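You operate a simulated robot arm through the tools that you are given. There is no shell and no other tool. Be economical: measure what you need, move in short steps, check, and stop when the job is done.

You run a simulated robot arm. Do the job below in one go: nothing can be reset, and whatever is moved stays where it is left.

JOB
Put two of the steel coils from the build bench top on the top of the fill bench. Then put the white sleeve on the top of the steel table away on the low shelf of bay b. Keep to this order. Set down upright: steel coil.

Only the result counts: the job must be done as asked and must still hold three seconds after the hand-in. Knocking over, shifting, dropping, spilling or breaking anything else fails it.

ROBOT AND FRAMES
A 6-joint arm with a two-finger gripper on a trunk, on a base that drives. Base frame: it is fixed to the floor where the robot stands at the start and does not move with it; the origin is under the middle of the robot, x ahead of it, y to its left, z up; the surface under the hand at the start is at about z = 840. Readings come in mm, degrees, newtons and seconds.
With the tool pointing down near the work surface it reaches from about 120 to 660 mm from the robot's upright axis, wherever it stands. Its first joint turns from -166.0 to 166.0 degrees. Places, roughly: low shelf of bay B [-7800, 5400, 600]; top of the fill bench [800, -2700, 800]; white sleeve [-4750, 5250, 750]. Payload 2.45 kg.
The tool frame sits at the grasp point between the pads (the TCP): z along the fingers, y along the line on which they close. The tips reach 26 mm beyond it. The gripper opens to 96 mm. The gripper's body begins 69 mm behind the TCP.
Orientation is that of the tool frame in the base frame, as [roll, pitch, yaw] about the fixed x, y, z axes, in that order (R = Rz(yaw) Ry(pitch) Rx(roll)). With the fingers straight down and closing along the base's y, the tool's x points along the base's -x, its y along +y and its z along -z.

CONTROLS
- The arm moves only by the tool arm_command. Its arguments are lists of equal length, an entry for each row: "linear": the shift along the tool's x, y, z in m, a list of three; "delta_rot": the turn, a rotation vector about the tool's x, y, z in degrees, a list of three; "fingers": the finger opening in m, from 0 to 0.096. In form: {"linear": [[tx, ty, tz], ...], "delta_rot": [[rx, ry, rz], ...], "fingers": [fingers, ...]}. A call has 1 to 8 rows; each row is the pose to reach, as a shift and turn from the pose commanded when the call began, along the tool's axes at that moment. Rows are played at 5 a second. More than 50 mm and 8.6 degrees between two rows, or a gripper value outside its range, and nothing of the call is played. A pose out of reach is approached as far as the arm can. The call stops where the force on the tool passes 40 N (or 10 N more than at its start, if that is more) or the arm is blocked; 0.2 s more then pass. Each finger halts on what it meets, pressing with about 37 N; the grip force reading is that of the motor and also rises with nothing between the fingers. The clock runs only during rows and for 0.2 s after the last one: add rows that repeat a pose to give the fingers time. The reply holds the time, the measured pose of the TCP, the force on the tool along the base axes, the opening and the grip force, in the units named above and with some noise, with the torque about the TCP (base axes, N m) and any sound that the robot's microphone picked up.
- Cameras (640 x 400 px; columns grow to the right, rows downward): "scene" is now at [35.2, 157, 1143.9]; the picture's right is [-0.00, -1.00, 0.00], its down [-0.35, -0.00, -0.94] and it looks along [0.94, -0.00, -0.35] (base axes); focal length 256 px, centre (320, 200). "wrist" rides on the gripper at [82, 3, -98] in the tool frame; the picture's right is [-0.04, 1.00, 0.00], its down [-0.73, -0.03, -0.68] and it looks along [-0.68, -0.03, 0.73] (tool axes); focal length 256 px, centre (320, 200). There is no depth. A picture from a camera that has moved, and an enlarged one, comes with that camera's place and axes in the base frame and with its lens.
- grab_frame(camera): a new picture of that camera. The clock stands still meanwhile.
- move_column(by): slides the trunk up (or, below 0, down) by that many mm; the arm and the scene camera ride with it, the base frame stays. It gives what a move gives, with no picture.
- base_move(legs): drives the robot by 1 to 6 legs, each [ahead, turn to the left] in mm and degrees, along the robot's own axes; the way and the turn of a leg run together, so that a leg with both is an arc; at most 1500 mm and 180 degrees a leg. The arm and the cameras ride along, it lands a little off, and it stops where it bumps. It gives what a move gives.
- turn_head(pan, tilt): turns the head with the scene camera to pan (to the left, within 155 degrees either way) and tilt (down, from -29 to 69), counted from straight ahead of the robot. It gives what a move gives.
- enlarge(camera, box): a new picture of the part [left, top, right, bottom] of that camera's present view, enlarged. The clock stands still meanwhile.
- close_job(): hands the job in; it is judged then, once.

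Go step by step. Nothing tells you exact positions but the pictures and the camera data: compare them with the known pose of the tool, close in by small moves and look again before you grip or let go. The budget is 165 turns and 108 pictures, counting those below and the enlarged ones. Unless the task says otherwise, let go and move clear before handing in, and close with one line.

The tools are called after "Call:" by a JSON object that holds its "name" and its "arguments". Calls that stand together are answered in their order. arm_command: Moves the arm, as the interface text tells. Its arguments: {"type":"object","properties":{"linear":{"type":"array"},"delta_rot":{"type":"array"},"fingers":{"type":"array"}},"required":["linear","delta_rot","fingers"]} The other tools are called the same way: move_column (by) slides the trunk up or down; base_move (legs) drives the base; turn_head (pan, tilt) turns the head that bears the scene camera; grab_frame (camera) takes a picture; enlarge (camera, box) takes an enlarged picture of a part of a camera's view; close_job () hands the job in.

At the start:

```text
t: 0.0
tcp_pos: [417.1, 166.8, 999.8]
ee_rot: [-180.0, 0.0, -180.0]
wrist_force: [1.2, 0.4, 0.4]
moment: [0.02, 0.0, -0.01]
gripper_width: 95.9
gripper_force: 0.1
trunk travel left (down, up): [-150.0, 0.0]
robot x, y, heading: [3.0, -2.4, -0.0]
head pan, tilt: [0.0, 20.5]
```

scene: 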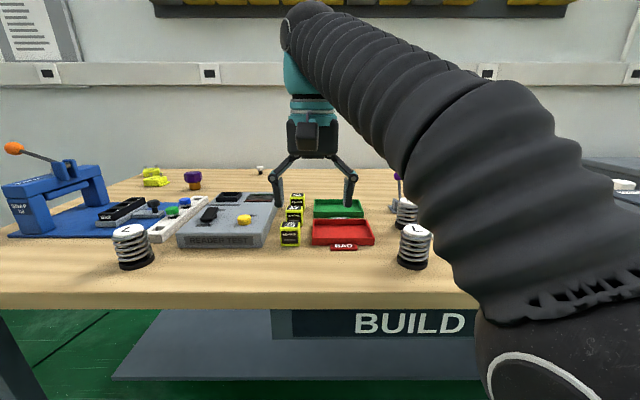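
wrist: 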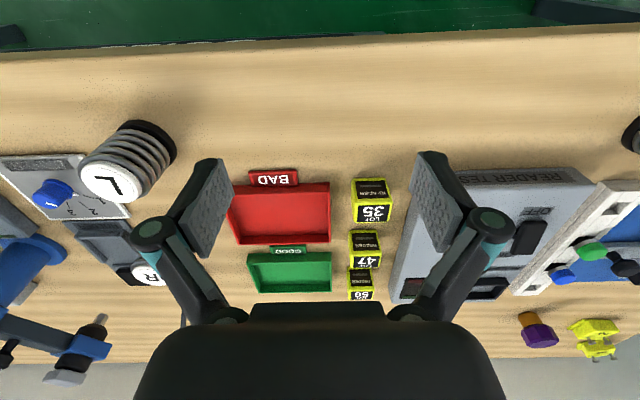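

I see spring-like coils at the left and right of the bench (and maybe one behind). I'll look closer to count and identify them.

Call:
{"name": "enlarge", "arguments": {"camera": "scene", "box": [90, 150, 290, 280]}}

Call:
{"name": "enlarge", "arguments": {"camera": "scene", "box": [340, 150, 500, 280]}}

Call:
{"name": "turn_head", "arguments": {"pan": -45, "tilt": 30}}

```text
3.08 times, centred on (190, 215) of scene
camera zoom: at [35.2, 157.0, 1143.9], right [0.0, -1.0, 0.0], down [-0.35, 0.0, -0.94], along [0.94, 0.0, -0.35], focal length 789 px, centre (720, 154)
```

zoom: 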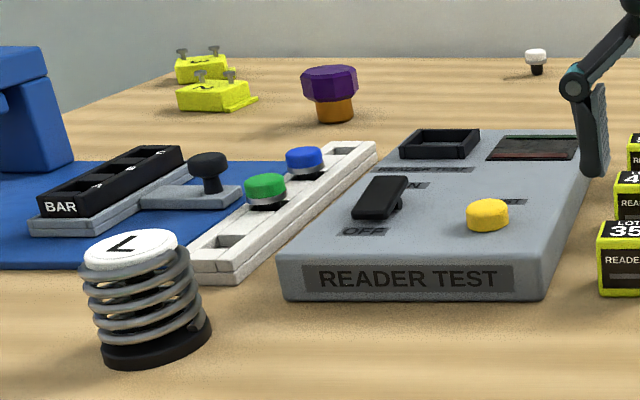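

```text
3.08 times, centred on (420, 215) of scene
camera zoom: at [35.2, 157.0, 1143.9], right [0.0, -1.0, 0.0], down [-0.35, 0.0, -0.94], along [0.94, 0.0, -0.35], focal length 789 px, centre (12, 154)
```

zoom: 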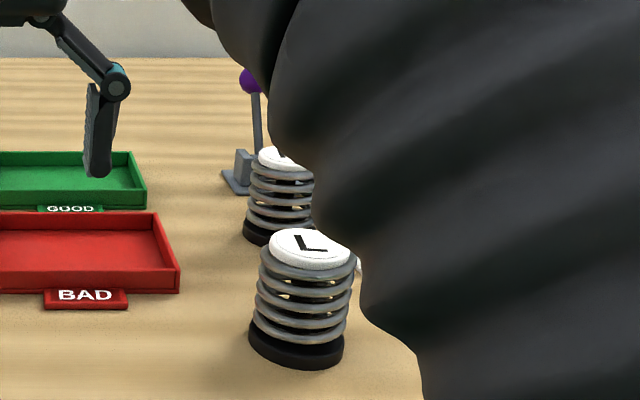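

```text
t: 1.1
tcp_pos: [417.8, 168.0, 1000.2]
ee_rot: [-180.0, 0.0, 179.8]
wrist_force: [-0.1, 0.1, -0.3]
moment: [0.0, 0.02, -0.05]
gripper_width: 96.2
gripper_force: 0.1
trunk travel left (down, up): [-150.0, 0.0]
robot x, y, heading: [0.2, 0.1, 0.1]
head pan, tilt: [-45.0, 30.0]
```

Three coil-like parts seem present; I check the right side of the bench with the turned head.

Call:
{"name": "grab_frame", "arguments": {"camera": "scene"}}

Call:
{"name": "enlarge", "arguments": {"camera": "wrist", "box": [0, 100, 240, 400]}}

```text
103 pictures are left
camera scene: at [6.2, 93.1, 1128.7], right [-0.71, -0.71, 0.0], down [-0.35, 0.35, -0.87], along [0.61, -0.61, -0.5], focal length 256 px, centre (320, 200)
```

scene: 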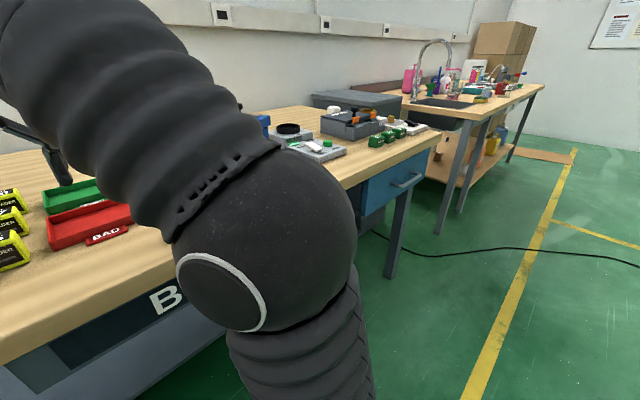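

```text
1.33 times, centred on (120, 250) of wrist
camera zoom: at [335.9, 172.1, 1097.8], right [0.04, 1.0, 0.0], down [0.73, -0.03, 0.68], along [0.68, -0.03, -0.73], focal length 341 px, centre (587, 133)
```

zoom: 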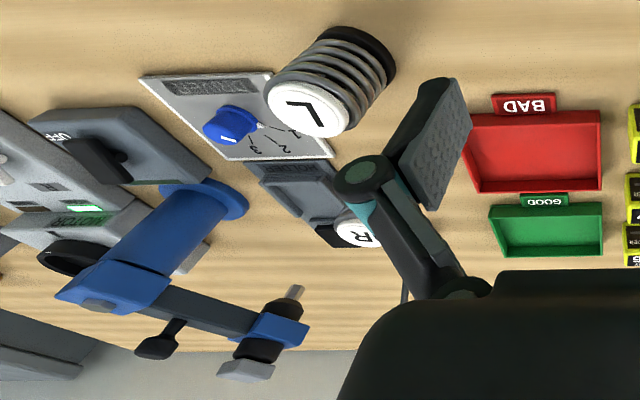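

Coils: one "L" at about (483,-30), another "L" at about (497,541), an "R" one at about (648,-71). I'll move above the right-hand "L" one and check.

Call:
{"name": "arm_command", "arguments": {"linear": [[-0.013, -0.04, 0], [-0.026, -0.08, 0], [-0.04, -0.12, 0], [-0.053, -0.16, 0], [-0.066, -0.198, 0], [-0.066, -0.198, 0]], "delta_rot": [[0, 0, 0], [0, 0, 0], [0, 0, 0], [0, 0, 0], [0, 0, 0], [0, 0, 0]], "fingers": [0.096, 0.096, 0.096, 0.096, 0.096, 0.096]}}

Call:
{"name": "turn_head", "arguments": {"pan": 0, "tilt": 30}}

Call:
{"name": "grab_frame", "arguments": {"camera": "scene"}}

Call:
{"name": "grab_frame", "arguments": {"camera": "wrist"}}

```text
t: 2.5
tcp_pos: [483.6, -30.3, 1000.7]
ee_rot: [-179.9, 0.0, 180.0]
wrist_force: [-0.2, 0.5, -0.7]
moment: [-0.04, 0.02, -0.01]
gripper_width: 95.8
gripper_force: 0.2
trunk travel left (down, up): [-150.0, 0.0]
robot x, y, heading: [0.9, -0.5, -0.1]
head pan, tilt: [-45.0, 30.0]
```

```text
t: 3.6
tcp_pos: [484.6, -31.0, 1000.5]
ee_rot: [179.9, 0.0, 180.0]
wrist_force: [-0.1, 0.6, 0.3]
moment: [0.02, -0.03, 0.0]
gripper_width: 95.8
gripper_force: 0.1
trunk travel left (down, up): [-150.0, 0.0]
robot x, y, heading: [0.8, -0.5, -0.0]
head pan, tilt: [0.0, 30.0]
```

```text
101 pictures are left
camera scene: at [32.6, 156.8, 1128.7], right [0.0, -1.0, 0.0], down [-0.5, 0.0, -0.87], along [0.87, 0.0, -0.5], focal length 256 px, centre (320, 200)
```

scene: 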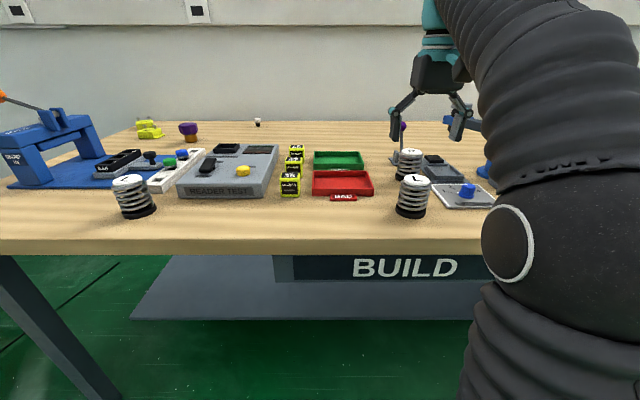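

```text
100 pictures are left
camera wrist: at [402.0, -26.0, 1098.0], right [0.04, 1.0, 0.0], down [0.73, -0.03, 0.68], along [0.68, -0.03, -0.73], focal length 256 px, centre (320, 200)
```

wrist: 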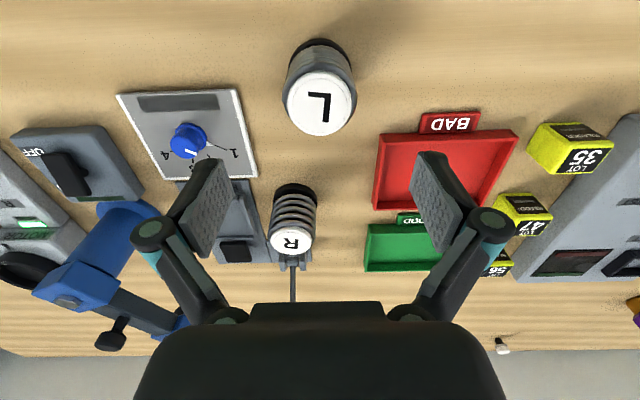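

The TCP is nearly over the coil (centre about (480,-30)). Descending astride and gripping.

Call:
{"name": "arm_command", "arguments": {"linear": [[0.004, 0, 0.04], [0.004, 0, 0.08], [0.004, 0, 0.105], [0.004, 0, 0.124], [0.004, 0, 0.124]], "delta_rot": [[0, 0, 0], [0, 0, 0], [0, 0, 0], [0, 0, 0], [0, 0, 0]], "fingers": [0.096, 0.096, 0.096, 0.096, 0.096]}}

Call:
{"name": "grab_frame", "arguments": {"camera": "wrist"}}

Call:
{"name": "enlarge", "arguments": {"camera": "scene", "box": [340, 130, 500, 240]}}

```text
t: 4.8
tcp_pos: [478.6, -32.5, 875.4]
ee_rot: [-179.9, 0.0, -180.0]
wrist_force: [0.2, 0.2, 0.6]
moment: [0.04, -0.04, -0.01]
gripper_width: 96.3
gripper_force: 0.1
trunk travel left (down, up): [-150.0, 0.0]
robot x, y, heading: [-1.1, 1.1, -0.0]
head pan, tilt: [0.0, 30.0]
```

```text
99 pictures are left
camera wrist: at [396.2, -27.7, 973.6], right [0.04, 1.0, 0.0], down [0.73, -0.03, 0.68], along [0.68, -0.03, -0.73], focal length 256 px, centre (320, 200)
```

wrist: 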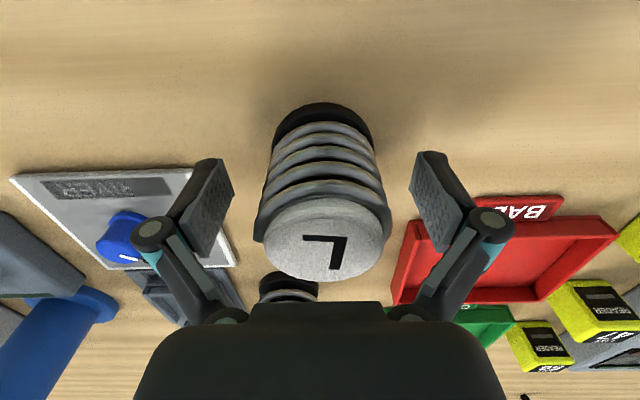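

```text
3.64 times, centred on (420, 185) of scene
camera zoom: at [32.6, 156.9, 1128.7], right [0.0, -1.0, 0.0], down [-0.5, 0.0, -0.87], along [0.87, 0.0, -0.5], focal length 932 px, centre (-44, 254)
```

zoom: 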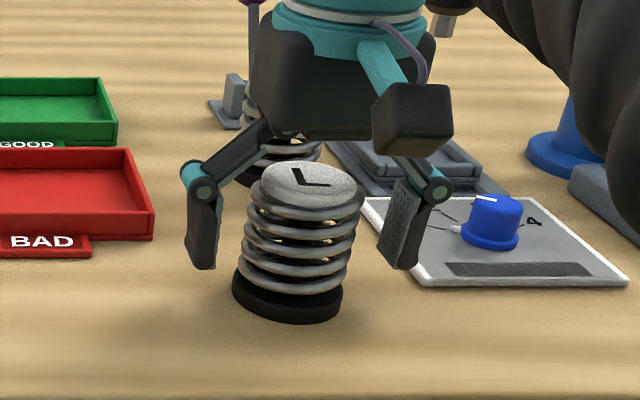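

The coil stands between the fingers, all clear. Closing and lifting.

Call:
{"name": "arm_command", "arguments": {"linear": [[0, 0, 0], [0, 0, 0], [0, 0, 0], [0, 0, 0]], "delta_rot": [[0, 0, 0], [0, 0, 0], [0, 0, 0], [0, 0, 0]], "fingers": [0.07, 0.04, 0.03, 0.03]}}

```text
t: 5.8
tcp_pos: [477.5, -32.2, 875.9]
ee_rot: [-179.9, 0.0, 180.0]
wrist_force: [-0.4, 0.0, 1.8]
moment: [-0.03, 0.0, -0.01]
gripper_width: 56.4
gripper_force: 37.1
trunk travel left (down, up): [-150.0, 0.0]
robot x, y, heading: [2.7, -0.4, -0.1]
head pan, tilt: [0.0, 30.0]
```

Call:
{"name": "arm_command", "arguments": {"linear": [[0, 0, -0.02], [0, 0, -0.06], [0, 0, -0.1], [0.03, 0, -0.14], [0.07, 0.02, -0.16], [0.11, 0.05, -0.16], [0.15, 0.05, -0.16], [0.18, 0.05, -0.16]], "delta_rot": [[0, 0, 0], [0, 0, 0], [0, 0, 0], [0, 0, 0], [0, 0, 0], [0, 0, 0], [0, 0, 0], [0, 0, 0]], "fingers": [0.03, 0.03, 0.03, 0.03, 0.03, 0.03, 0.03, 0.03]}}

Call:
{"name": "grab_frame", "arguments": {"camera": "scene"}}

```text
t: 7.6
tcp_pos: [305.7, 19.5, 1004.3]
ee_rot: [-180.0, 0.3, -179.9]
wrist_force: [0.5, -0.6, -2.1]
moment: [-0.01, 0.01, -0.01]
gripper_width: 56.6
gripper_force: 37.3
out of reach, approached as far as the arm can: row 4, 5, 6, 7, 8
trunk travel left (down, up): [-150.0, 0.0]
robot x, y, heading: [0.7, -0.6, 0.0]
head pan, tilt: [0.0, 30.0]
```

```text
97 pictures are left
camera scene: at [32.9, 156.9, 1128.7], right [0.0, -1.0, 0.0], down [-0.5, 0.0, -0.87], along [0.87, 0.0, -0.5], focal length 256 px, centre (320, 200)
```

scene: 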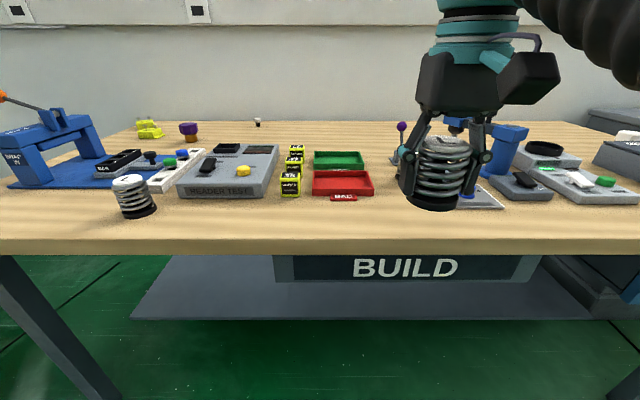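

The coil is held upright. I look to the right and behind before driving.

Call:
{"name": "turn_head", "arguments": {"pan": -95, "tilt": 20}}

Call:
{"name": "grab_frame", "arguments": {"camera": "scene"}}

Call:
{"name": "turn_head", "arguments": {"pan": 155, "tilt": 20}}

Call:
{"name": "grab_frame", "arguments": {"camera": "scene"}}

```text
t: 9.3
tcp_pos: [305.8, 18.4, 1004.2]
ee_rot: [-180.0, 0.3, -180.0]
wrist_force: [0.0, 0.1, -1.4]
moment: [0.03, -0.01, 0.03]
gripper_width: 56.5
gripper_force: 36.9
trunk travel left (down, up): [-150.0, 0.0]
robot x, y, heading: [4.3, 1.3, -0.1]
head pan, tilt: [-95.0, 20.0]
```

```text
96 pictures are left
camera scene: at [-65.9, 64.1, 1144.7], right [-1.0, 0.09, 0.0], down [0.03, 0.34, -0.94], along [-0.08, -0.94, -0.34], focal length 256 px, centre (320, 200)
```

scene: 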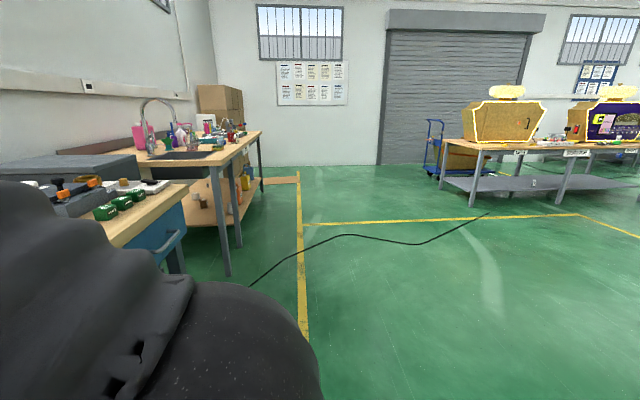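

```text
t: 12.9
tcp_pos: [305.7, 19.4, 1004.2]
ee_rot: [-180.0, 0.2, 180.0]
wrist_force: [0.5, 0.0, -0.7]
moment: [0.02, 0.02, 0.0]
gripper_width: 56.6
gripper_force: 36.8
trunk travel left (down, up): [-150.0, 0.0]
robot x, y, heading: [-5.4, 2.2, -0.1]
head pan, tilt: [154.7, 20.0]
```

```text
95 pictures are left
camera scene: at [-142.0, 196.7, 1144.7], right [0.43, 0.9, 0.0], down [0.31, -0.15, -0.94], along [-0.85, 0.4, -0.34], focal length 256 px, centre (320, 200)
```

scene: 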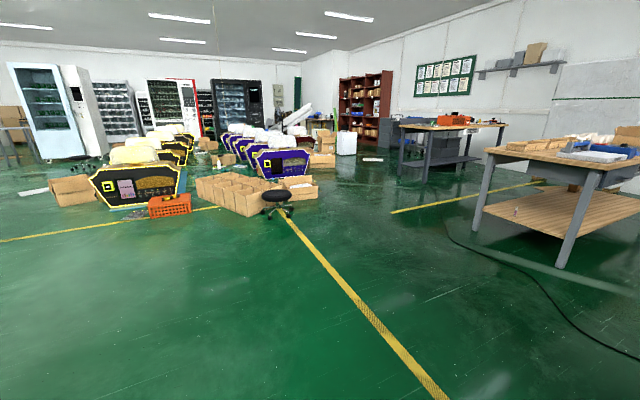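

Floor is free. I back off, turn right and drive along the bench row toward the fill bench, then turn to face it.

Call:
{"name": "base_move", "arguments": {"legs": [[-250, 0], [0, -90], [1350, 0], [1200, 0], [0, 90]]}}

Call:
{"name": "turn_head", "arguments": {"pan": 0, "tilt": 20}}

Call:
{"name": "grab_frame", "arguments": {"camera": "scene"}}

```text
t: 34.4
tcp_pos: [-7.7, -2539.3, 1003.2]
ee_rot: [180.0, 0.3, 179.0]
wrist_force: [0.7, 0.2, -1.2]
moment: [0.02, 0.03, -0.02]
gripper_width: 56.7
gripper_force: 37.2
trunk travel left (down, up): [-150.0, 0.0]
robot x, y, heading: [-313.7, -2555.0, -1.1]
head pan, tilt: [154.7, 20.0]
```

```text
t: 36.8
tcp_pos: [-7.2, -2539.8, 1003.7]
ee_rot: [-180.0, 0.4, 179.0]
wrist_force: [-0.3, -0.3, -1.2]
moment: [0.03, 0.03, 0.01]
gripper_width: 56.5
gripper_force: 37.0
trunk travel left (down, up): [-150.0, 0.0]
robot x, y, heading: [-311.5, -2554.8, -1.1]
head pan, tilt: [0.0, 20.0]
```

```text
94 pictures are left
camera scene: at [-276.0, -2396.8, 1144.7], right [-0.02, -1.0, 0.0], down [-0.34, 0.01, -0.94], along [0.94, -0.02, -0.34], focal length 256 px, centre (320, 200)
```

scene: 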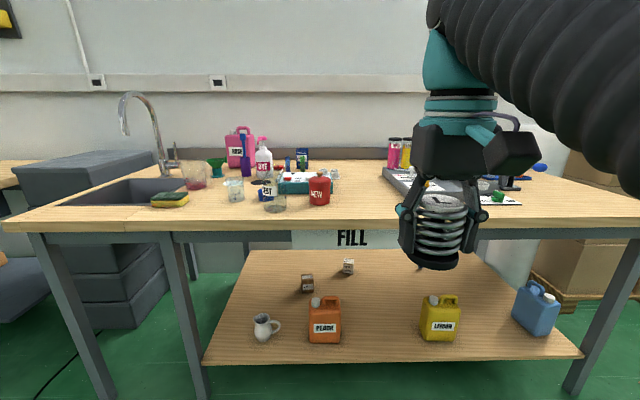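

The fill bench's front edge is at x≈420 with a free strip near y −2520…−2650. I drive up to it and look again.

Call:
{"name": "base_move", "arguments": {"legs": [[370, 1]]}}

Call:
{"name": "turn_head", "arguments": {"pan": 0, "tilt": 30}}

Call:
{"name": "grab_frame", "arguments": {"camera": "scene"}}

Call:
{"name": "grab_frame", "arguments": {"camera": "wrist"}}

```text
t: 39.2
tcp_pos: [364.7, -2534.8, 1004.3]
ee_rot: [-180.0, 0.3, -179.7]
wrist_force: [-0.4, -0.6, -1.8]
moment: [0.0, -0.02, -0.01]
gripper_width: 56.7
gripper_force: 37.0
trunk travel left (down, up): [-150.0, 0.0]
robot x, y, heading: [57.6, -2558.0, 0.2]
head pan, tilt: [0.0, 20.0]
```

```text
t: 39.9
tcp_pos: [365.9, -2535.3, 1003.7]
ee_rot: [-179.9, 0.3, -179.7]
wrist_force: [-0.4, -0.8, -0.9]
moment: [0.01, 0.0, -0.02]
gripper_width: 56.3
gripper_force: 37.0
trunk travel left (down, up): [-150.0, 0.0]
robot x, y, heading: [59.5, -2554.8, 0.4]
head pan, tilt: [0.0, 30.0]
```

```text
93 pictures are left
camera scene: at [90.8, -2398.6, 1128.7], right [0.01, -1.0, 0.0], down [-0.5, 0.0, -0.87], along [0.87, 0.0, -0.5], focal length 256 px, centre (320, 200)
```

scene: 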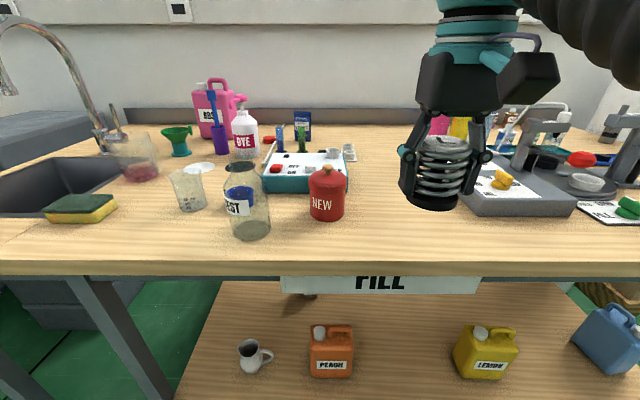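

```text
92 pictures are left
camera wrist: at [282.7, -2530.9, 1101.2], right [0.03, 1.0, 0.0], down [0.73, -0.03, 0.68], along [0.68, -0.02, -0.73], focal length 256 px, centre (320, 200)
```

wrist: 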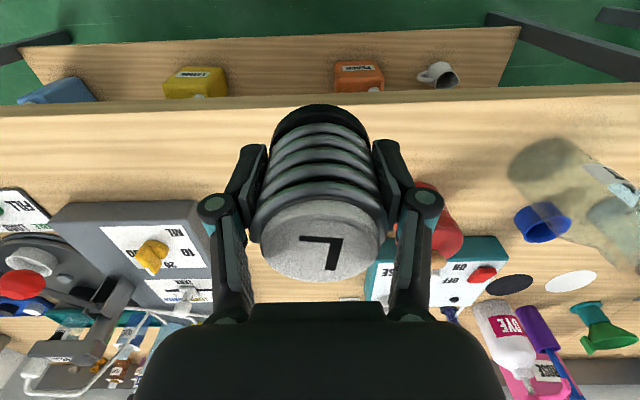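

Free spot chosen: coil 1 at about (500,−2620). I move above it and lower part-way.

Call:
{"name": "arm_command", "arguments": {"linear": [[-0.035, -0.02, 0], [-0.07, -0.045, 0], [-0.105, -0.065, 0.0], [-0.135, -0.085, 0.0], [-0.135, -0.085, 0.04], [-0.135, -0.085, 0.08], [-0.135, -0.085, 0.11], [-0.135, -0.085, 0.11]], "delta_rot": [[0, 0, 0], [0, 0, 0], [0, 0, 0], [0, 0, 0], [0, 0, 0], [0, 0, 0], [0, 0, 0], [0, 0, 0]], "fingers": [0.03, 0.03, 0.03, 0.03, 0.03, 0.03, 0.03, 0.03]}}

Call:
{"name": "grab_frame", "arguments": {"camera": "scene"}}

Call:
{"name": "grab_frame", "arguments": {"camera": "wrist"}}

```text
t: 41.7
tcp_pos: [502.4, -2617.9, 891.6]
ee_rot: [-180.0, 0.3, -179.6]
wrist_force: [0.3, -0.2, -0.3]
moment: [0.02, 0.0, 0.0]
gripper_width: 56.3
gripper_force: 36.8
trunk travel left (down, up): [-150.0, 0.0]
robot x, y, heading: [60.1, -2555.9, 0.4]
head pan, tilt: [0.0, 30.0]
```

```text
91 pictures are left
camera scene: at [90.8, -2398.6, 1128.7], right [0.01, -1.0, 0.0], down [-0.5, 0.0, -0.87], along [0.87, 0.0, -0.5], focal length 256 px, centre (320, 200)
```

scene: 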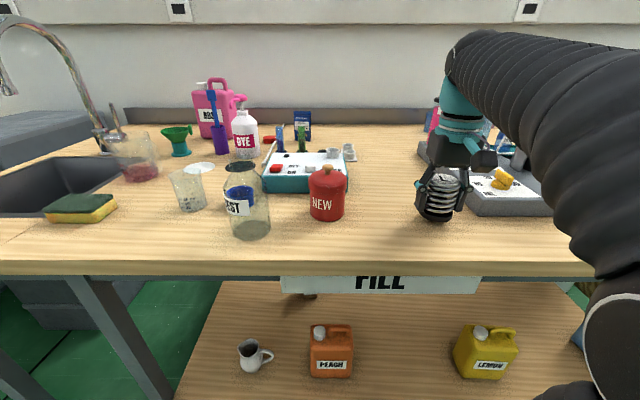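

```text
90 pictures are left
camera wrist: at [420.1, -2613.9, 989.8], right [0.03, 1.0, 0.0], down [0.73, -0.03, 0.68], along [0.68, -0.02, -0.73], focal length 256 px, centre (320, 200)
```

wrist: 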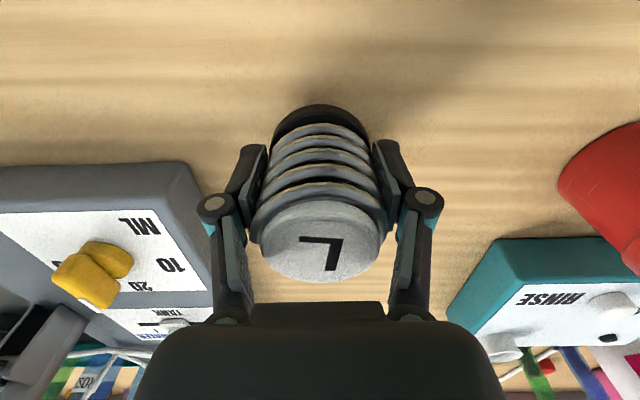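

Clear of the grey dosing device. Lowering in small steps toward contact.

Call:
{"name": "arm_command", "arguments": {"linear": [[0, 0, 0.01], [0, 0, 0.017], [0, 0, 0.022], [0, 0, 0.027], [0, 0, 0.032], [0, 0, 0.032]], "delta_rot": [[0, 0, 0], [0, 0, 0], [0, 0, 0], [0, 0, 0], [0, 0, 0], [0, 0, 0]], "fingers": [0.03, 0.03, 0.03, 0.03, 0.03, 0.03]}}

Call:
{"name": "enlarge", "arguments": {"camera": "scene", "box": [380, 140, 500, 250]}}

```text
t: 42.7
tcp_pos: [502.2, -2618.9, 872.0]
ee_rot: [-179.9, 1.0, -179.6]
wrist_force: [-3.8, 1.0, 18.6]
moment: [0.0, 0.58, -0.01]
gripper_width: 56.7
gripper_force: 36.8
trunk travel left (down, up): [-150.0, 0.0]
robot x, y, heading: [62.8, -2557.2, 0.2]
head pan, tilt: [0.0, 30.0]
stopped in row 5: the force on the tool passed its limit at 49 N (the readings are from after the stop); the commanded pose is now the measured one
```

```text
3.64 times, centred on (440, 195) of scene
camera zoom: at [89.9, -2398.4, 1128.6], right [0.01, -1.0, 0.0], down [-0.5, 0.0, -0.87], along [0.87, 0.0, -0.5], focal length 932 px, centre (-116, 218)
```

zoom: 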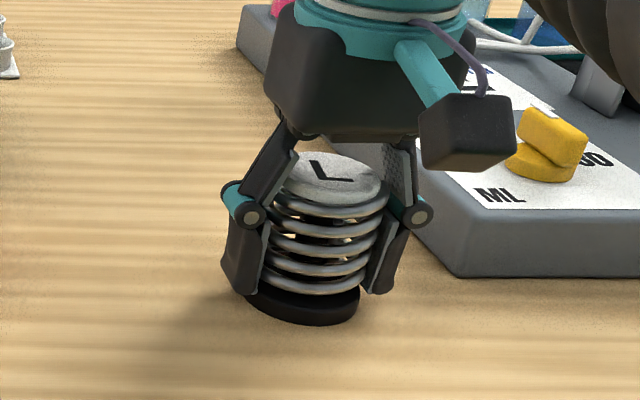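

Contact: the coil rests on the bench (top ≈836). Opening slightly and rising.

Call:
{"name": "arm_command", "arguments": {"linear": [[0, 0, -0.001], [0, 0, -0.001], [0, 0, -0.001], [0, 0, -0.02], [0, 0, -0.06], [0, 0, -0.1], [0, 0, -0.125], [0, 0, -0.125]], "delta_rot": [[0, 0, 0], [0, 0, 0], [0, 0, 0], [0, 0, 0], [0, 0, 0], [0, 0, 0], [0, 0, 0], [0, 0, 0]], "fingers": [0.06, 0.072, 0.076, 0.076, 0.076, 0.076, 0.076, 0.076]}}

Call:
{"name": "grab_frame", "arguments": {"camera": "scene"}}

Call:
{"name": "grab_frame", "arguments": {"camera": "wrist"}}

```text
t: 44.5
tcp_pos: [500.5, -2616.3, 997.0]
ee_rot: [-179.9, 0.8, -179.6]
wrist_force: [0.2, 0.1, -0.5]
moment: [-0.01, 0.03, 0.04]
gripper_width: 76.1
gripper_force: 0.1
trunk travel left (down, up): [-150.0, 0.0]
robot x, y, heading: [57.1, -2555.6, 0.3]
head pan, tilt: [0.0, 30.0]
```

```text
88 pictures are left
camera scene: at [90.8, -2398.6, 1128.7], right [0.01, -1.0, 0.0], down [-0.5, 0.0, -0.87], along [0.87, 0.0, -0.5], focal length 256 px, centre (320, 200)
```

scene: 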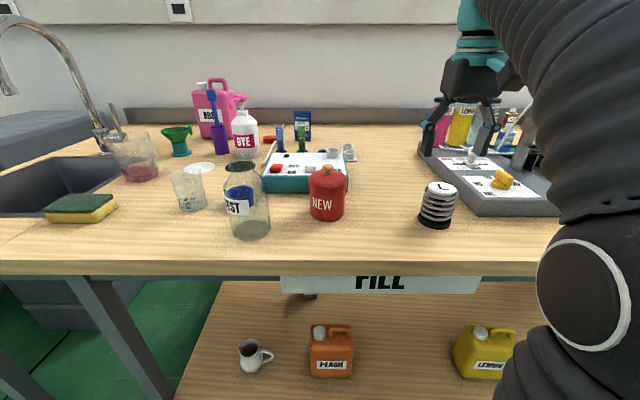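

```text
87 pictures are left
camera wrist: at [416.4, -2612.6, 1093.1], right [0.03, 1.0, 0.0], down [0.72, -0.02, 0.69], along [0.69, -0.02, -0.72], focal length 256 px, centre (320, 200)
```

wrist: 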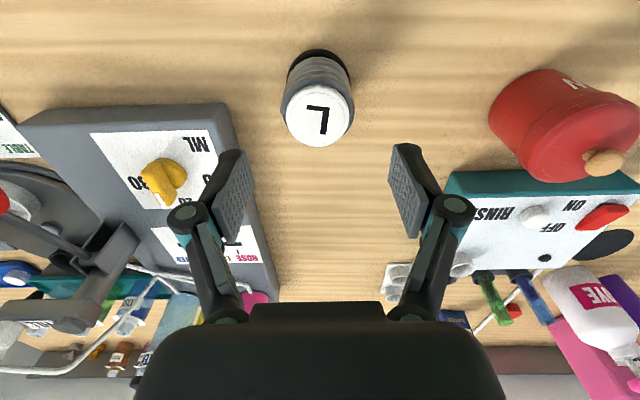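

Coil 1 stands upright. I retract the arm and drive back toward the left-hand "L" coil on the build bench.

Call:
{"name": "arm_command", "arguments": {"linear": [[0.04, 0.02, 0], [0.08, 0.04, 0], [0.12, 0.06, 0], [0.16, 0.07, 0], [0.19, 0.08, 0], [0.19, 0.08, 0]], "delta_rot": [[0, 0, 0], [0, 0, 0], [0, 0, 0], [0, 0, 0], [0, 0, 0], [0, 0, 0]], "fingers": [0.076, 0.076, 0.076, 0.076, 0.076, 0.096]}}

Call:
{"name": "base_move", "arguments": {"legs": [[-370, 0], [0, 90], [1500, 0], [1500, 0], [0, -90]]}}

Call:
{"name": "turn_head", "arguments": {"pan": 0, "tilt": 25}}

Call:
{"name": "grab_frame", "arguments": {"camera": "scene"}}

```text
t: 45.9
tcp_pos: [310.6, -2540.6, 992.5]
ee_rot: [-179.9, 1.0, -179.7]
wrist_force: [0.5, -0.3, 0.4]
moment: [0.02, 0.0, -0.02]
gripper_width: 95.9
gripper_force: 0.1
trunk travel left (down, up): [-150.0, 0.0]
robot x, y, heading: [61.6, -2554.3, 0.4]
head pan, tilt: [0.0, 30.0]
```

```text
t: 70.0
tcp_pos: [27.5, 466.7, 992.5]
ee_rot: [180.0, 0.8, 178.5]
wrist_force: [-0.1, 0.2, 0.8]
moment: [0.0, 0.0, 0.03]
gripper_width: 96.0
gripper_force: 0.0
trunk travel left (down, up): [-150.0, 0.0]
robot x, y, heading: [-220.9, 458.6, -1.8]
head pan, tilt: [0.0, 30.0]
```

```text
t: 70.6
tcp_pos: [26.9, 467.6, 992.5]
ee_rot: [-179.9, 0.9, 178.4]
wrist_force: [0.1, -0.5, -0.3]
moment: [-0.01, 0.03, -0.01]
gripper_width: 95.8
gripper_force: 0.0
trunk travel left (down, up): [-150.0, 0.0]
robot x, y, heading: [-224.8, 459.7, -1.5]
head pan, tilt: [0.0, 25.0]
```

```text
86 pictures are left
camera scene: at [-186.2, 615.9, 1136.6], right [-0.03, -1.0, 0.0], down [-0.42, 0.01, -0.91], along [0.91, -0.02, -0.42], focal length 256 px, centre (320, 200)
```

scene: 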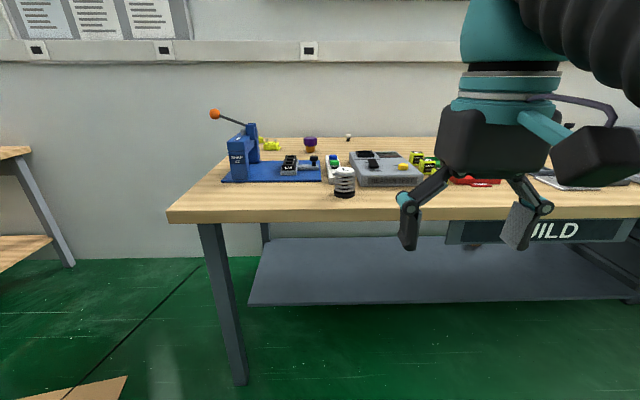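

Coil 2 is ahead-left. I drive up to the bench.

Call:
{"name": "base_move", "arguments": {"legs": [[235, 1.5]]}}

Call:
{"name": "turn_head", "arguments": {"pan": 0, "tilt": 30}}

Call:
{"name": "grab_frame", "arguments": {"camera": "scene"}}

Call:
{"name": "grab_frame", "arguments": {"camera": "wrist"}}

```text
t: 72.3
tcp_pos: [259.2, 471.2, 991.8]
ee_rot: [-179.9, 0.9, 179.9]
wrist_force: [-0.5, 0.2, 0.3]
moment: [0.01, 0.01, 0.01]
gripper_width: 96.0
gripper_force: 0.1
trunk travel left (down, up): [-150.0, 0.0]
robot x, y, heading: [10.8, 458.1, -0.3]
head pan, tilt: [0.0, 25.0]
```

```text
t: 73.0
tcp_pos: [258.1, 469.9, 992.7]
ee_rot: [-179.9, 0.9, 179.9]
wrist_force: [-0.4, -0.2, -0.3]
moment: [0.01, 0.0, 0.01]
gripper_width: 96.0
gripper_force: 0.1
trunk travel left (down, up): [-150.0, 0.0]
robot x, y, heading: [8.0, 458.6, 0.1]
head pan, tilt: [0.0, 30.0]
```

```text
85 pictures are left
camera scene: at [39.6, 613.5, 1128.7], right [0.0, -1.0, 0.0], down [-0.5, 0.0, -0.87], along [0.87, 0.0, -0.5], focal length 256 px, centre (320, 200)
```

scene: 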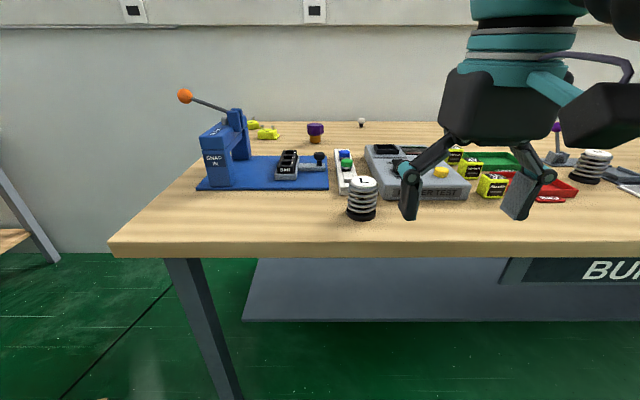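

```text
84 pictures are left
camera wrist: at [175.2, 475.0, 1088.9], right [0.04, 1.0, 0.0], down [0.72, -0.03, 0.69], along [0.69, -0.03, -0.72], focal length 256 px, centre (320, 200)
```

wrist: 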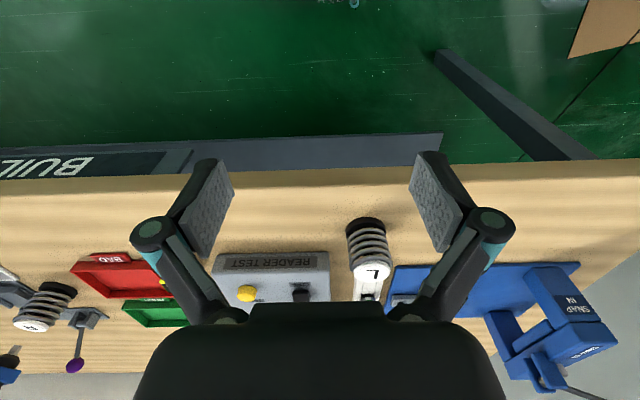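

Coil 2 is at about (490,531). I move above it, also levelling out the small tilt.

Call:
{"name": "arm_command", "arguments": {"linear": [[-0.04, 0.01, 0], [-0.08, 0.02, 0], [-0.12, 0.03, 0], [-0.16, 0.04, 0], [-0.2, 0.05, 0], [-0.232, 0.061, 0], [-0.232, 0.061, 0]], "delta_rot": [[0, 0.9, 0], [0, 0.9, 0], [0, 0.9, 0], [0, 0.9, 0], [0, 0.9, 0], [0, 0.9, 0], [0, 0.9, 0]], "fingers": [0.096, 0.096, 0.096, 0.096, 0.096, 0.096, 0.096]}}

Call:
{"name": "grab_frame", "arguments": {"camera": "wrist"}}

```text
t: 74.6
tcp_pos: [491.4, 531.0, 998.0]
ee_rot: [-179.9, 0.0, 179.9]
wrist_force: [0.0, 0.8, -0.1]
moment: [0.03, -0.02, -0.07]
gripper_width: 96.0
gripper_force: 0.1
trunk travel left (down, up): [-150.0, 0.0]
robot x, y, heading: [7.2, 458.3, -0.3]
head pan, tilt: [0.0, 30.0]
```

```text
83 pictures are left
camera wrist: at [409.6, 535.5, 1094.8], right [0.04, 1.0, 0.0], down [0.73, -0.03, 0.68], along [0.68, -0.03, -0.73], focal length 256 px, centre (320, 200)
```

wrist: 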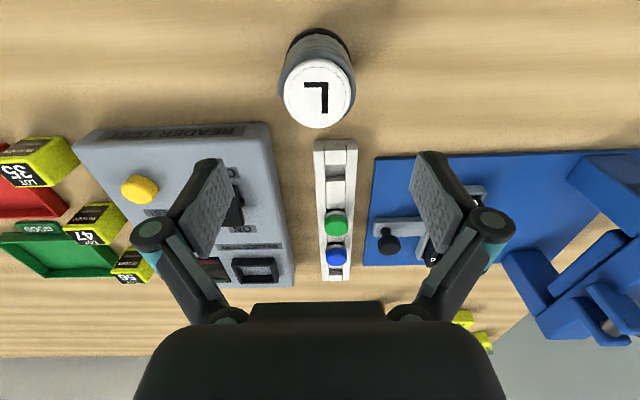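

Coil centre about (481,531); neighbours are clear. Descending and gripping.

Call:
{"name": "arm_command", "arguments": {"linear": [[0.01, 0, 0.04], [0.01, 0, 0.08], [0.01, 0, 0.105], [0.01, 0, 0.122], [0.01, 0, 0.122]], "delta_rot": [[0, 0, 0], [0, 0, 0], [0, 0, 0], [0, 0, 0], [0, 0, 0]], "fingers": [0.096, 0.096, 0.096, 0.096, 0.096]}}

Call:
{"name": "grab_frame", "arguments": {"camera": "wrist"}}

```text
t: 75.8
tcp_pos: [481.7, 530.9, 873.8]
ee_rot: [-179.9, 0.1, 180.0]
wrist_force: [-0.5, 0.0, 0.1]
moment: [-0.03, -0.02, -0.01]
gripper_width: 96.1
gripper_force: 0.1
trunk travel left (down, up): [-150.0, 0.0]
robot x, y, heading: [6.7, 458.7, -0.1]
head pan, tilt: [0.0, 30.0]
```

```text
82 pictures are left
camera wrist: at [398.5, 535.6, 971.5], right [0.04, 1.0, 0.0], down [0.73, -0.03, 0.68], along [0.68, -0.03, -0.73], focal length 256 px, centre (320, 200)
```

wrist: 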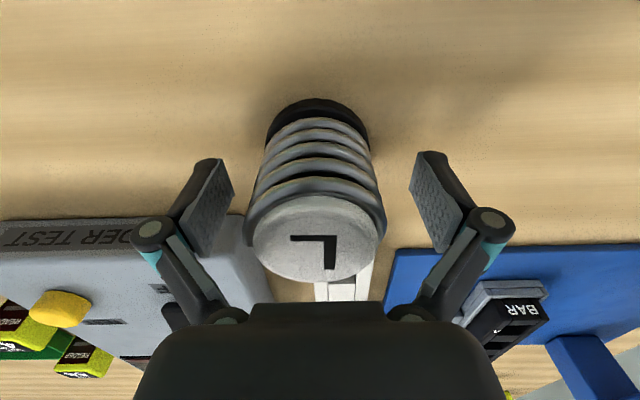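

Well centred; closing and lifting.

Call:
{"name": "arm_command", "arguments": {"linear": [[0, -0.003, 0], [0, -0.003, 0], [0, -0.003, 0], [0, -0.003, 0], [0, -0.003, -0.02], [0, -0.003, -0.06], [0, -0.003, -0.1], [0, -0.003, -0.12]], "delta_rot": [[0, 0, 0], [0, 0, 0], [0, 0, 0], [0, 0, 0], [0, 0, 0], [0, 0, 0], [0, 0, 0], [0, 0, 0]], "fingers": [0.09, 0.05, 0.03, 0.03, 0.03, 0.03, 0.03, 0.03]}}

Call:
{"name": "arm_command", "arguments": {"linear": [[0.04, 0, 0], [0.08, -0.01, 0], [0.12, -0.02, 0], [0.15, -0.04, 0], [0.18, -0.05, 0], [0.18, -0.05, 0]], "delta_rot": [[0, 0, 0], [0, 0, 0], [0, 0, 0], [0, 0, 0], [0, 0, 0], [0, 0, 0]], "fingers": [0.03, 0.03, 0.03, 0.03, 0.03, 0.03]}}

Call:
{"name": "grab_frame", "arguments": {"camera": "scene"}}

```text
t: 77.6
tcp_pos: [481.8, 528.7, 995.4]
ee_rot: [-179.9, -0.1, 179.9]
wrist_force: [0.4, 0.7, -2.3]
moment: [0.01, 0.02, 0.01]
gripper_width: 57.1
gripper_force: 36.9
trunk travel left (down, up): [-150.0, 0.0]
robot x, y, heading: [5.2, 459.9, -0.0]
head pan, tilt: [0.0, 30.0]
```

```text
t: 79.0
tcp_pos: [298.6, 475.5, 995.2]
ee_rot: [-179.9, 0.1, 179.8]
wrist_force: [-0.1, 0.1, -1.1]
moment: [0.04, 0.02, 0.03]
gripper_width: 57.0
gripper_force: 36.7
trunk travel left (down, up): [-150.0, 0.0]
robot x, y, heading: [7.0, 455.4, -0.2]
head pan, tilt: [0.0, 30.0]
```

```text
81 pictures are left
camera scene: at [39.6, 613.5, 1128.7], right [0.0, -1.0, 0.0], down [-0.5, 0.0, -0.87], along [0.87, 0.0, -0.5], focal length 256 px, centre (320, 200)
```

scene: 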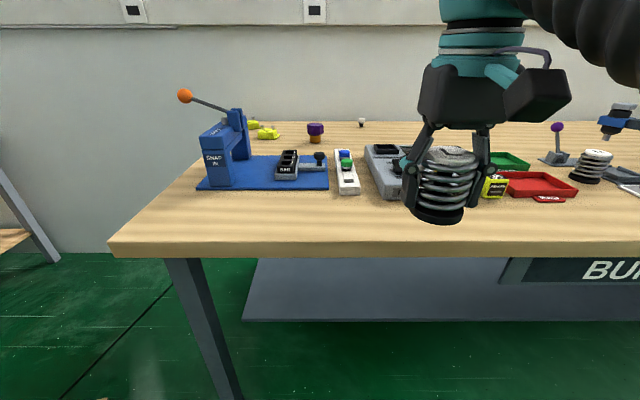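

Held well. Driving back to the fill bench.

Call:
{"name": "base_move", "arguments": {"legs": [[-270, 0], [0, -90], [1500, 0], [1500, 0], [0, 90]]}}

Call:
{"name": "turn_head", "arguments": {"pan": 0, "tilt": 25}}

Call:
{"name": "grab_frame", "arguments": {"camera": "scene"}}

```text
t: 102.8
tcp_pos: [-5.2, -2523.4, 994.6]
ee_rot: [-180.0, 0.0, -179.3]
wrist_force: [-0.9, 0.3, -1.2]
moment: [-0.03, -0.03, 0.01]
gripper_width: 56.9
gripper_force: 37.5
trunk travel left (down, up): [-150.0, 0.0]
robot x, y, heading: [-300.6, -2551.2, 0.7]
head pan, tilt: [0.0, 30.0]
```

```text
t: 103.4
tcp_pos: [-6.4, -2522.5, 994.6]
ee_rot: [-179.9, 0.1, -179.2]
wrist_force: [-0.6, -0.4, -0.5]
moment: [-0.03, -0.01, -0.02]
gripper_width: 56.9
gripper_force: 37.1
trunk travel left (down, up): [-150.0, 0.0]
robot x, y, heading: [-296.7, -2546.2, 1.0]
head pan, tilt: [0.0, 25.0]
```

```text
80 pictures are left
camera scene: at [-266.0, -2389.3, 1136.6], right [0.01, -1.0, 0.0], down [-0.42, -0.01, -0.91], along [0.91, 0.01, -0.42], focal length 256 px, centre (320, 200)
```

scene: 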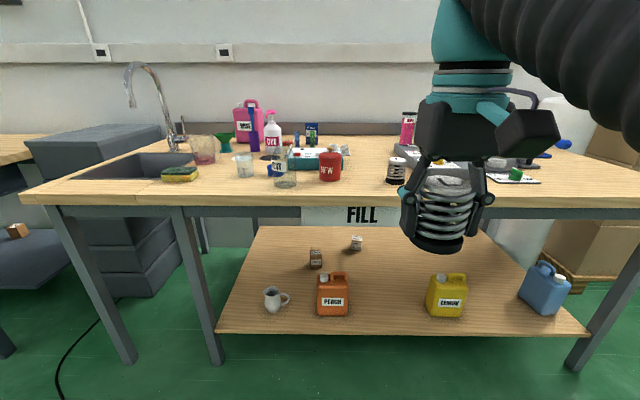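

Coil 1 is still standing. I drive up to the bench.

Call:
{"name": "base_move", "arguments": {"legs": [[355, -0.9]]}}

Call:
{"name": "turn_head", "arguments": {"pan": 0, "tilt": 30}}

Call:
{"name": "grab_frame", "arguments": {"camera": "scene"}}

Call:
{"name": "grab_frame", "arguments": {"camera": "wrist"}}

```text
t: 105.7
tcp_pos: [346.2, -2523.6, 994.5]
ee_rot: [-179.9, 0.0, -179.9]
wrist_force: [-0.1, -0.5, -1.2]
moment: [0.0, 0.03, 0.0]
gripper_width: 56.8
gripper_force: 37.0
trunk travel left (down, up): [-150.0, 0.0]
robot x, y, heading: [52.3, -2544.5, 0.2]
head pan, tilt: [0.0, 25.0]
```

```text
t: 106.4
tcp_pos: [346.2, -2524.0, 995.4]
ee_rot: [-179.9, 0.0, -180.0]
wrist_force: [0.4, -0.4, -0.9]
moment: [0.01, 0.02, 0.0]
gripper_width: 57.0
gripper_force: 36.8
trunk travel left (down, up): [-150.0, 0.0]
robot x, y, heading: [51.3, -2542.9, -0.2]
head pan, tilt: [0.0, 30.0]
```

```text
79 pictures are left
camera scene: at [85.3, -2386.9, 1128.7], right [0.0, -1.0, 0.0], down [-0.5, 0.0, -0.87], along [0.87, 0.0, -0.5], focal length 256 px, centre (320, 200)
```

scene: 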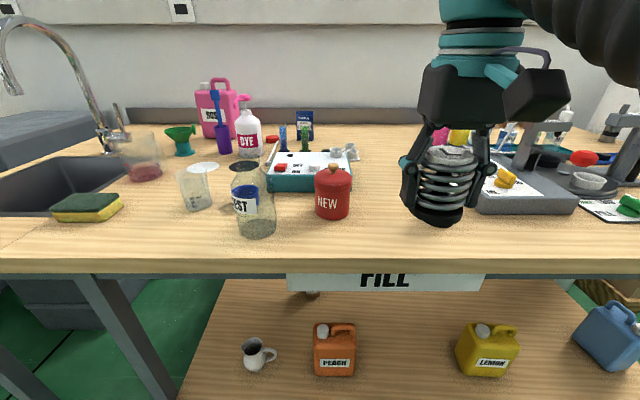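

```text
78 pictures are left
camera wrist: at [263.8, -2519.6, 1092.5], right [0.04, 1.0, 0.0], down [0.73, -0.03, 0.68], along [0.68, -0.03, -0.73], focal length 256 px, centre (320, 200)
```

wrist: 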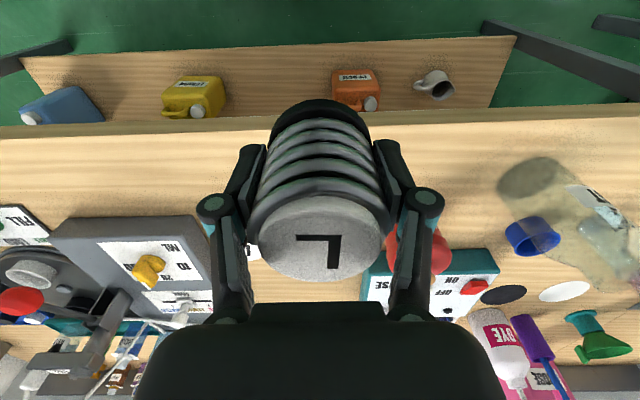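

I move above (495,−2512), well left of coil 1, and lower part-way.

Call:
{"name": "arm_command", "arguments": {"linear": [[-0.04, 0.012, 0], [-0.08, 0.012, 0], [-0.12, 0.012, 0.0], [-0.149, 0.012, 0.0], [-0.149, 0.012, 0.04], [-0.149, 0.012, 0.08], [-0.149, 0.012, 0.105], [-0.149, 0.012, 0.105]], "delta_rot": [[0, 0, 0], [0, 0, 0], [0, 0, 0], [0, 0, 0], [0, 0, 0], [0, 0, 0], [0, 0, 0], [0, 0, 0]], "fingers": [0.03, 0.03, 0.03, 0.03, 0.03, 0.03, 0.03, 0.03]}}

Call:
{"name": "grab_frame", "arguments": {"camera": "scene"}}

```text
t: 108.2
tcp_pos: [494.7, -2513.4, 888.8]
ee_rot: [-179.9, 0.1, -179.9]
wrist_force: [0.2, -0.7, -1.1]
moment: [-0.02, -0.02, -0.02]
gripper_width: 56.7
gripper_force: 36.9
trunk travel left (down, up): [-150.0, 0.0]
robot x, y, heading: [53.7, -2543.1, -0.1]
head pan, tilt: [0.0, 30.0]
```

```text
77 pictures are left
camera scene: at [85.4, -2386.9, 1128.7], right [0.0, -1.0, 0.0], down [-0.5, 0.0, -0.87], along [0.87, 0.0, -0.5], focal length 256 px, centre (320, 200)
```

scene: 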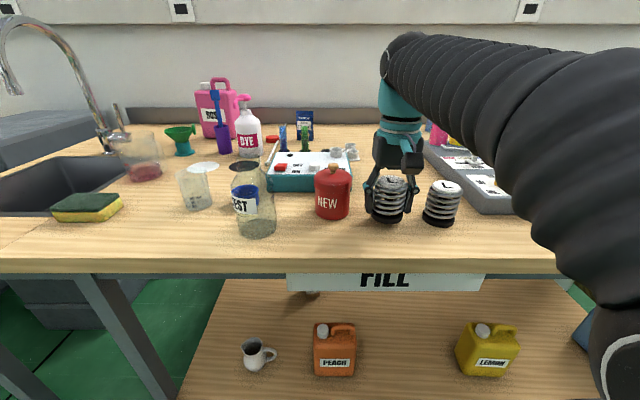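

Clear on both sides. Lowering to contact.

Call:
{"name": "arm_command", "arguments": {"linear": [[0, 0, 0.006], [0, 0, 0.011], [0, 0, 0.014], [0, 0, 0.017], [0, 0, 0.019], [0, 0, 0.021]], "delta_rot": [[0, 0, 0], [0, 0, 0], [0, 0, 0], [0, 0, 0], [0, 0, 0], [0, 0, 0]], "fingers": [0.03, 0.03, 0.03, 0.03, 0.03, 0.03]}}

Call:
{"name": "enlarge", "arguments": {"camera": "scene", "box": [310, 140, 470, 250]}}

```text
t: 109.6
tcp_pos: [493.5, -2510.2, 873.1]
ee_rot: [-180.0, 0.6, -179.9]
wrist_force: [-3.3, -0.2, 16.3]
moment: [0.0, 0.55, -0.01]
gripper_width: 56.7
gripper_force: 36.8
trunk travel left (down, up): [-150.0, 0.0]
robot x, y, heading: [53.5, -2542.8, 0.2]
head pan, tilt: [0.0, 30.0]
stopped in row 6: the force on the tool passed its limit at 42 N (the readings are from after the stop); the commanded pose is now the measured one
```

```text
3.64 times, centred on (390, 195) of scene
camera zoom: at [84.6, -2387.0, 1128.5], right [0.0, -1.0, 0.0], down [-0.5, 0.0, -0.87], along [0.87, 0.0, -0.5], focal length 932 px, centre (66, 218)
```

zoom: 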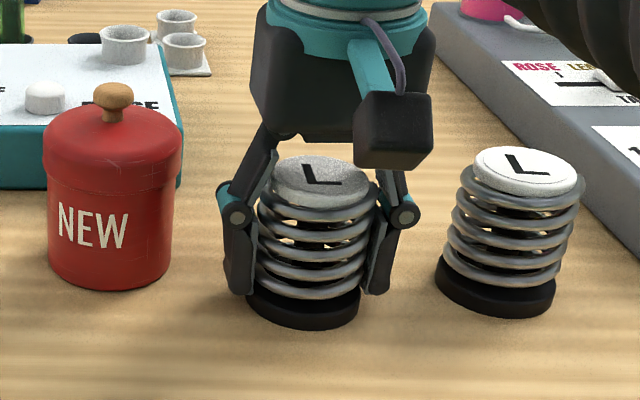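

Coil 2 is down on the bench. Opening modestly and rising.

Call:
{"name": "arm_command", "arguments": {"linear": [[0, 0, -0.001], [0, 0, -0.001], [0, 0, -0.001], [0, 0, -0.02], [0, 0, -0.06], [0, 0, -0.1], [0, 0, -0.12], [0, 0, -0.12]], "delta_rot": [[0, 0, 0], [0, 0, 0], [0, 0, 0], [0, 0, 0], [0, 0, 0], [0, 0, 0], [0, 0, 0], [0, 0, 0]], "fingers": [0.06, 0.072, 0.074, 0.074, 0.074, 0.074, 0.074, 0.074]}}

Call:
{"name": "arm_command", "arguments": {"linear": [[0.04, 0.0, 0], [0.08, 0.0, 0], [0.12, 0.0, 0], [0.16, 0.0, 0], [0.19, 0.0, 0], [0.19, 0.0, 0]], "delta_rot": [[0, 0.6, 0], [0, 0.6, 0], [0, 0.6, 0], [0, 0.6, 0], [0, 0.6, 0], [0, 0.6, 0]], "fingers": [0.074, 0.074, 0.074, 0.074, 0.074, 0.074]}}

Call:
{"name": "grab_frame", "arguments": {"camera": "scene"}}

```text
t: 111.4
tcp_pos: [494.2, -2510.6, 992.7]
ee_rot: [180.0, 0.4, -179.8]
wrist_force: [0.8, 0.3, 0.5]
moment: [0.0, -0.01, 0.03]
gripper_width: 74.1
gripper_force: 0.0
trunk travel left (down, up): [-150.0, 0.0]
robot x, y, heading: [52.7, -2544.9, 0.2]
head pan, tilt: [0.0, 30.0]
```

```text
t: 112.8
tcp_pos: [303.9, -2512.7, 988.2]
ee_rot: [-180.0, 0.1, -179.9]
wrist_force: [0.7, -0.1, -0.9]
moment: [-0.01, 0.02, 0.0]
gripper_width: 74.1
gripper_force: 0.0
out of reach, approached as far as the arm can: row 5, 6
trunk travel left (down, up): [-150.0, 0.0]
robot x, y, heading: [52.9, -2542.3, 0.0]
head pan, tilt: [0.0, 30.0]
```

```text
75 pictures are left
camera scene: at [85.4, -2386.9, 1128.7], right [0.0, -1.0, 0.0], down [-0.5, 0.0, -0.87], along [0.87, 0.0, -0.5], focal length 256 px, centre (320, 200)
```

scene: 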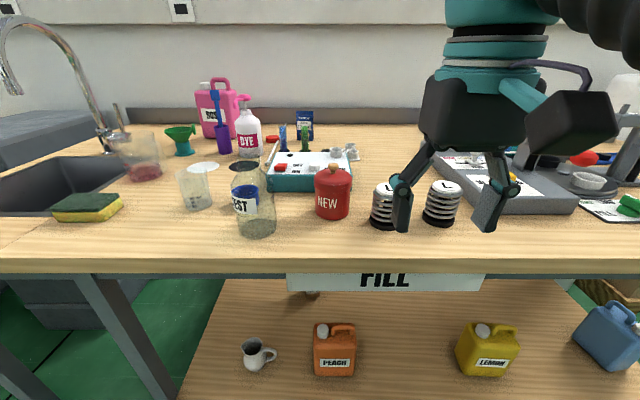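

Both coils stand upright on the fill bench. Now I head for the white sleeve, across the free floor, stopping midway to look.

Call:
{"name": "base_move", "arguments": {"legs": [[-400, 0], [0, 90], [1300, 0], [1250, 0], [0, 45], [1200, 0]]}}

Call:
{"name": "turn_head", "arguments": {"pan": 0, "tilt": 15}}

Call:
{"name": "grab_frame", "arguments": {"camera": "scene"}}

```text
t: 139.0
tcp_pos: [-1469.2, 1001.7, 988.5]
ee_rot: [-180.0, 0.1, -43.1]
wrist_force: [-0.1, -0.6, 0.3]
moment: [0.0, 0.0, 0.0]
gripper_width: 73.9
gripper_force: 0.1
trunk travel left (down, up): [-150.0, 0.0]
robot x, y, heading: [-1265.6, 855.2, 137.1]
head pan, tilt: [0.0, 30.0]
```

```text
t: 139.8
tcp_pos: [-1469.3, 1000.7, 988.0]
ee_rot: [180.0, 0.1, -43.0]
wrist_force: [-0.1, 0.3, 0.6]
moment: [-0.01, 0.0, -0.01]
gripper_width: 73.8
gripper_force: 0.1
trunk travel left (down, up): [-150.0, 0.0]
robot x, y, heading: [-1265.2, 852.5, 137.0]
head pan, tilt: [0.0, 15.0]
```

```text
74 pictures are left
camera scene: at [-1394.6, 760.2, 1152.8], right [0.68, 0.73, 0.0], down [0.19, -0.18, -0.97], along [-0.71, 0.66, -0.26], focal length 256 px, centre (320, 200)
```

scene: 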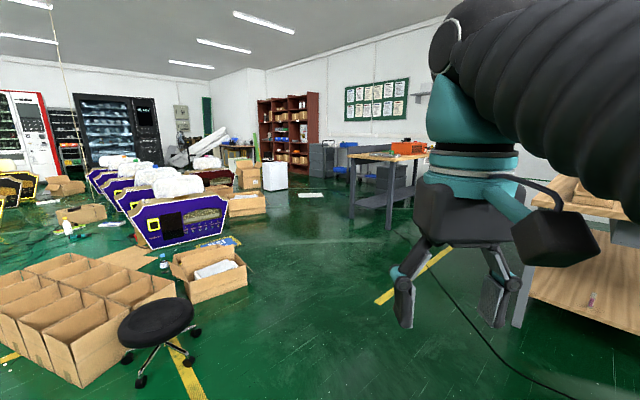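

I enlarge the area of the sleeve's table and the brown shelf.

Call:
{"name": "enlarge", "arguments": {"camera": "scene", "box": [240, 80, 440, 240]}}

```text
2.50 times, centred on (340, 160) of scene
camera zoom: at [-1394.6, 760.2, 1152.8], right [0.68, 0.73, 0.0], down [0.19, -0.18, -0.97], along [-0.71, 0.66, -0.26], focal length 641 px, centre (270, 300)
```

zoom: 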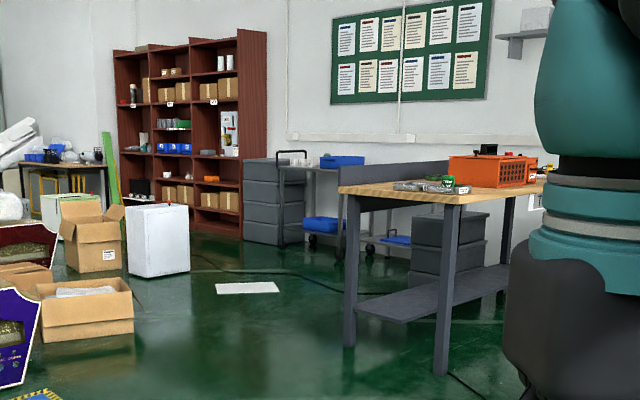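

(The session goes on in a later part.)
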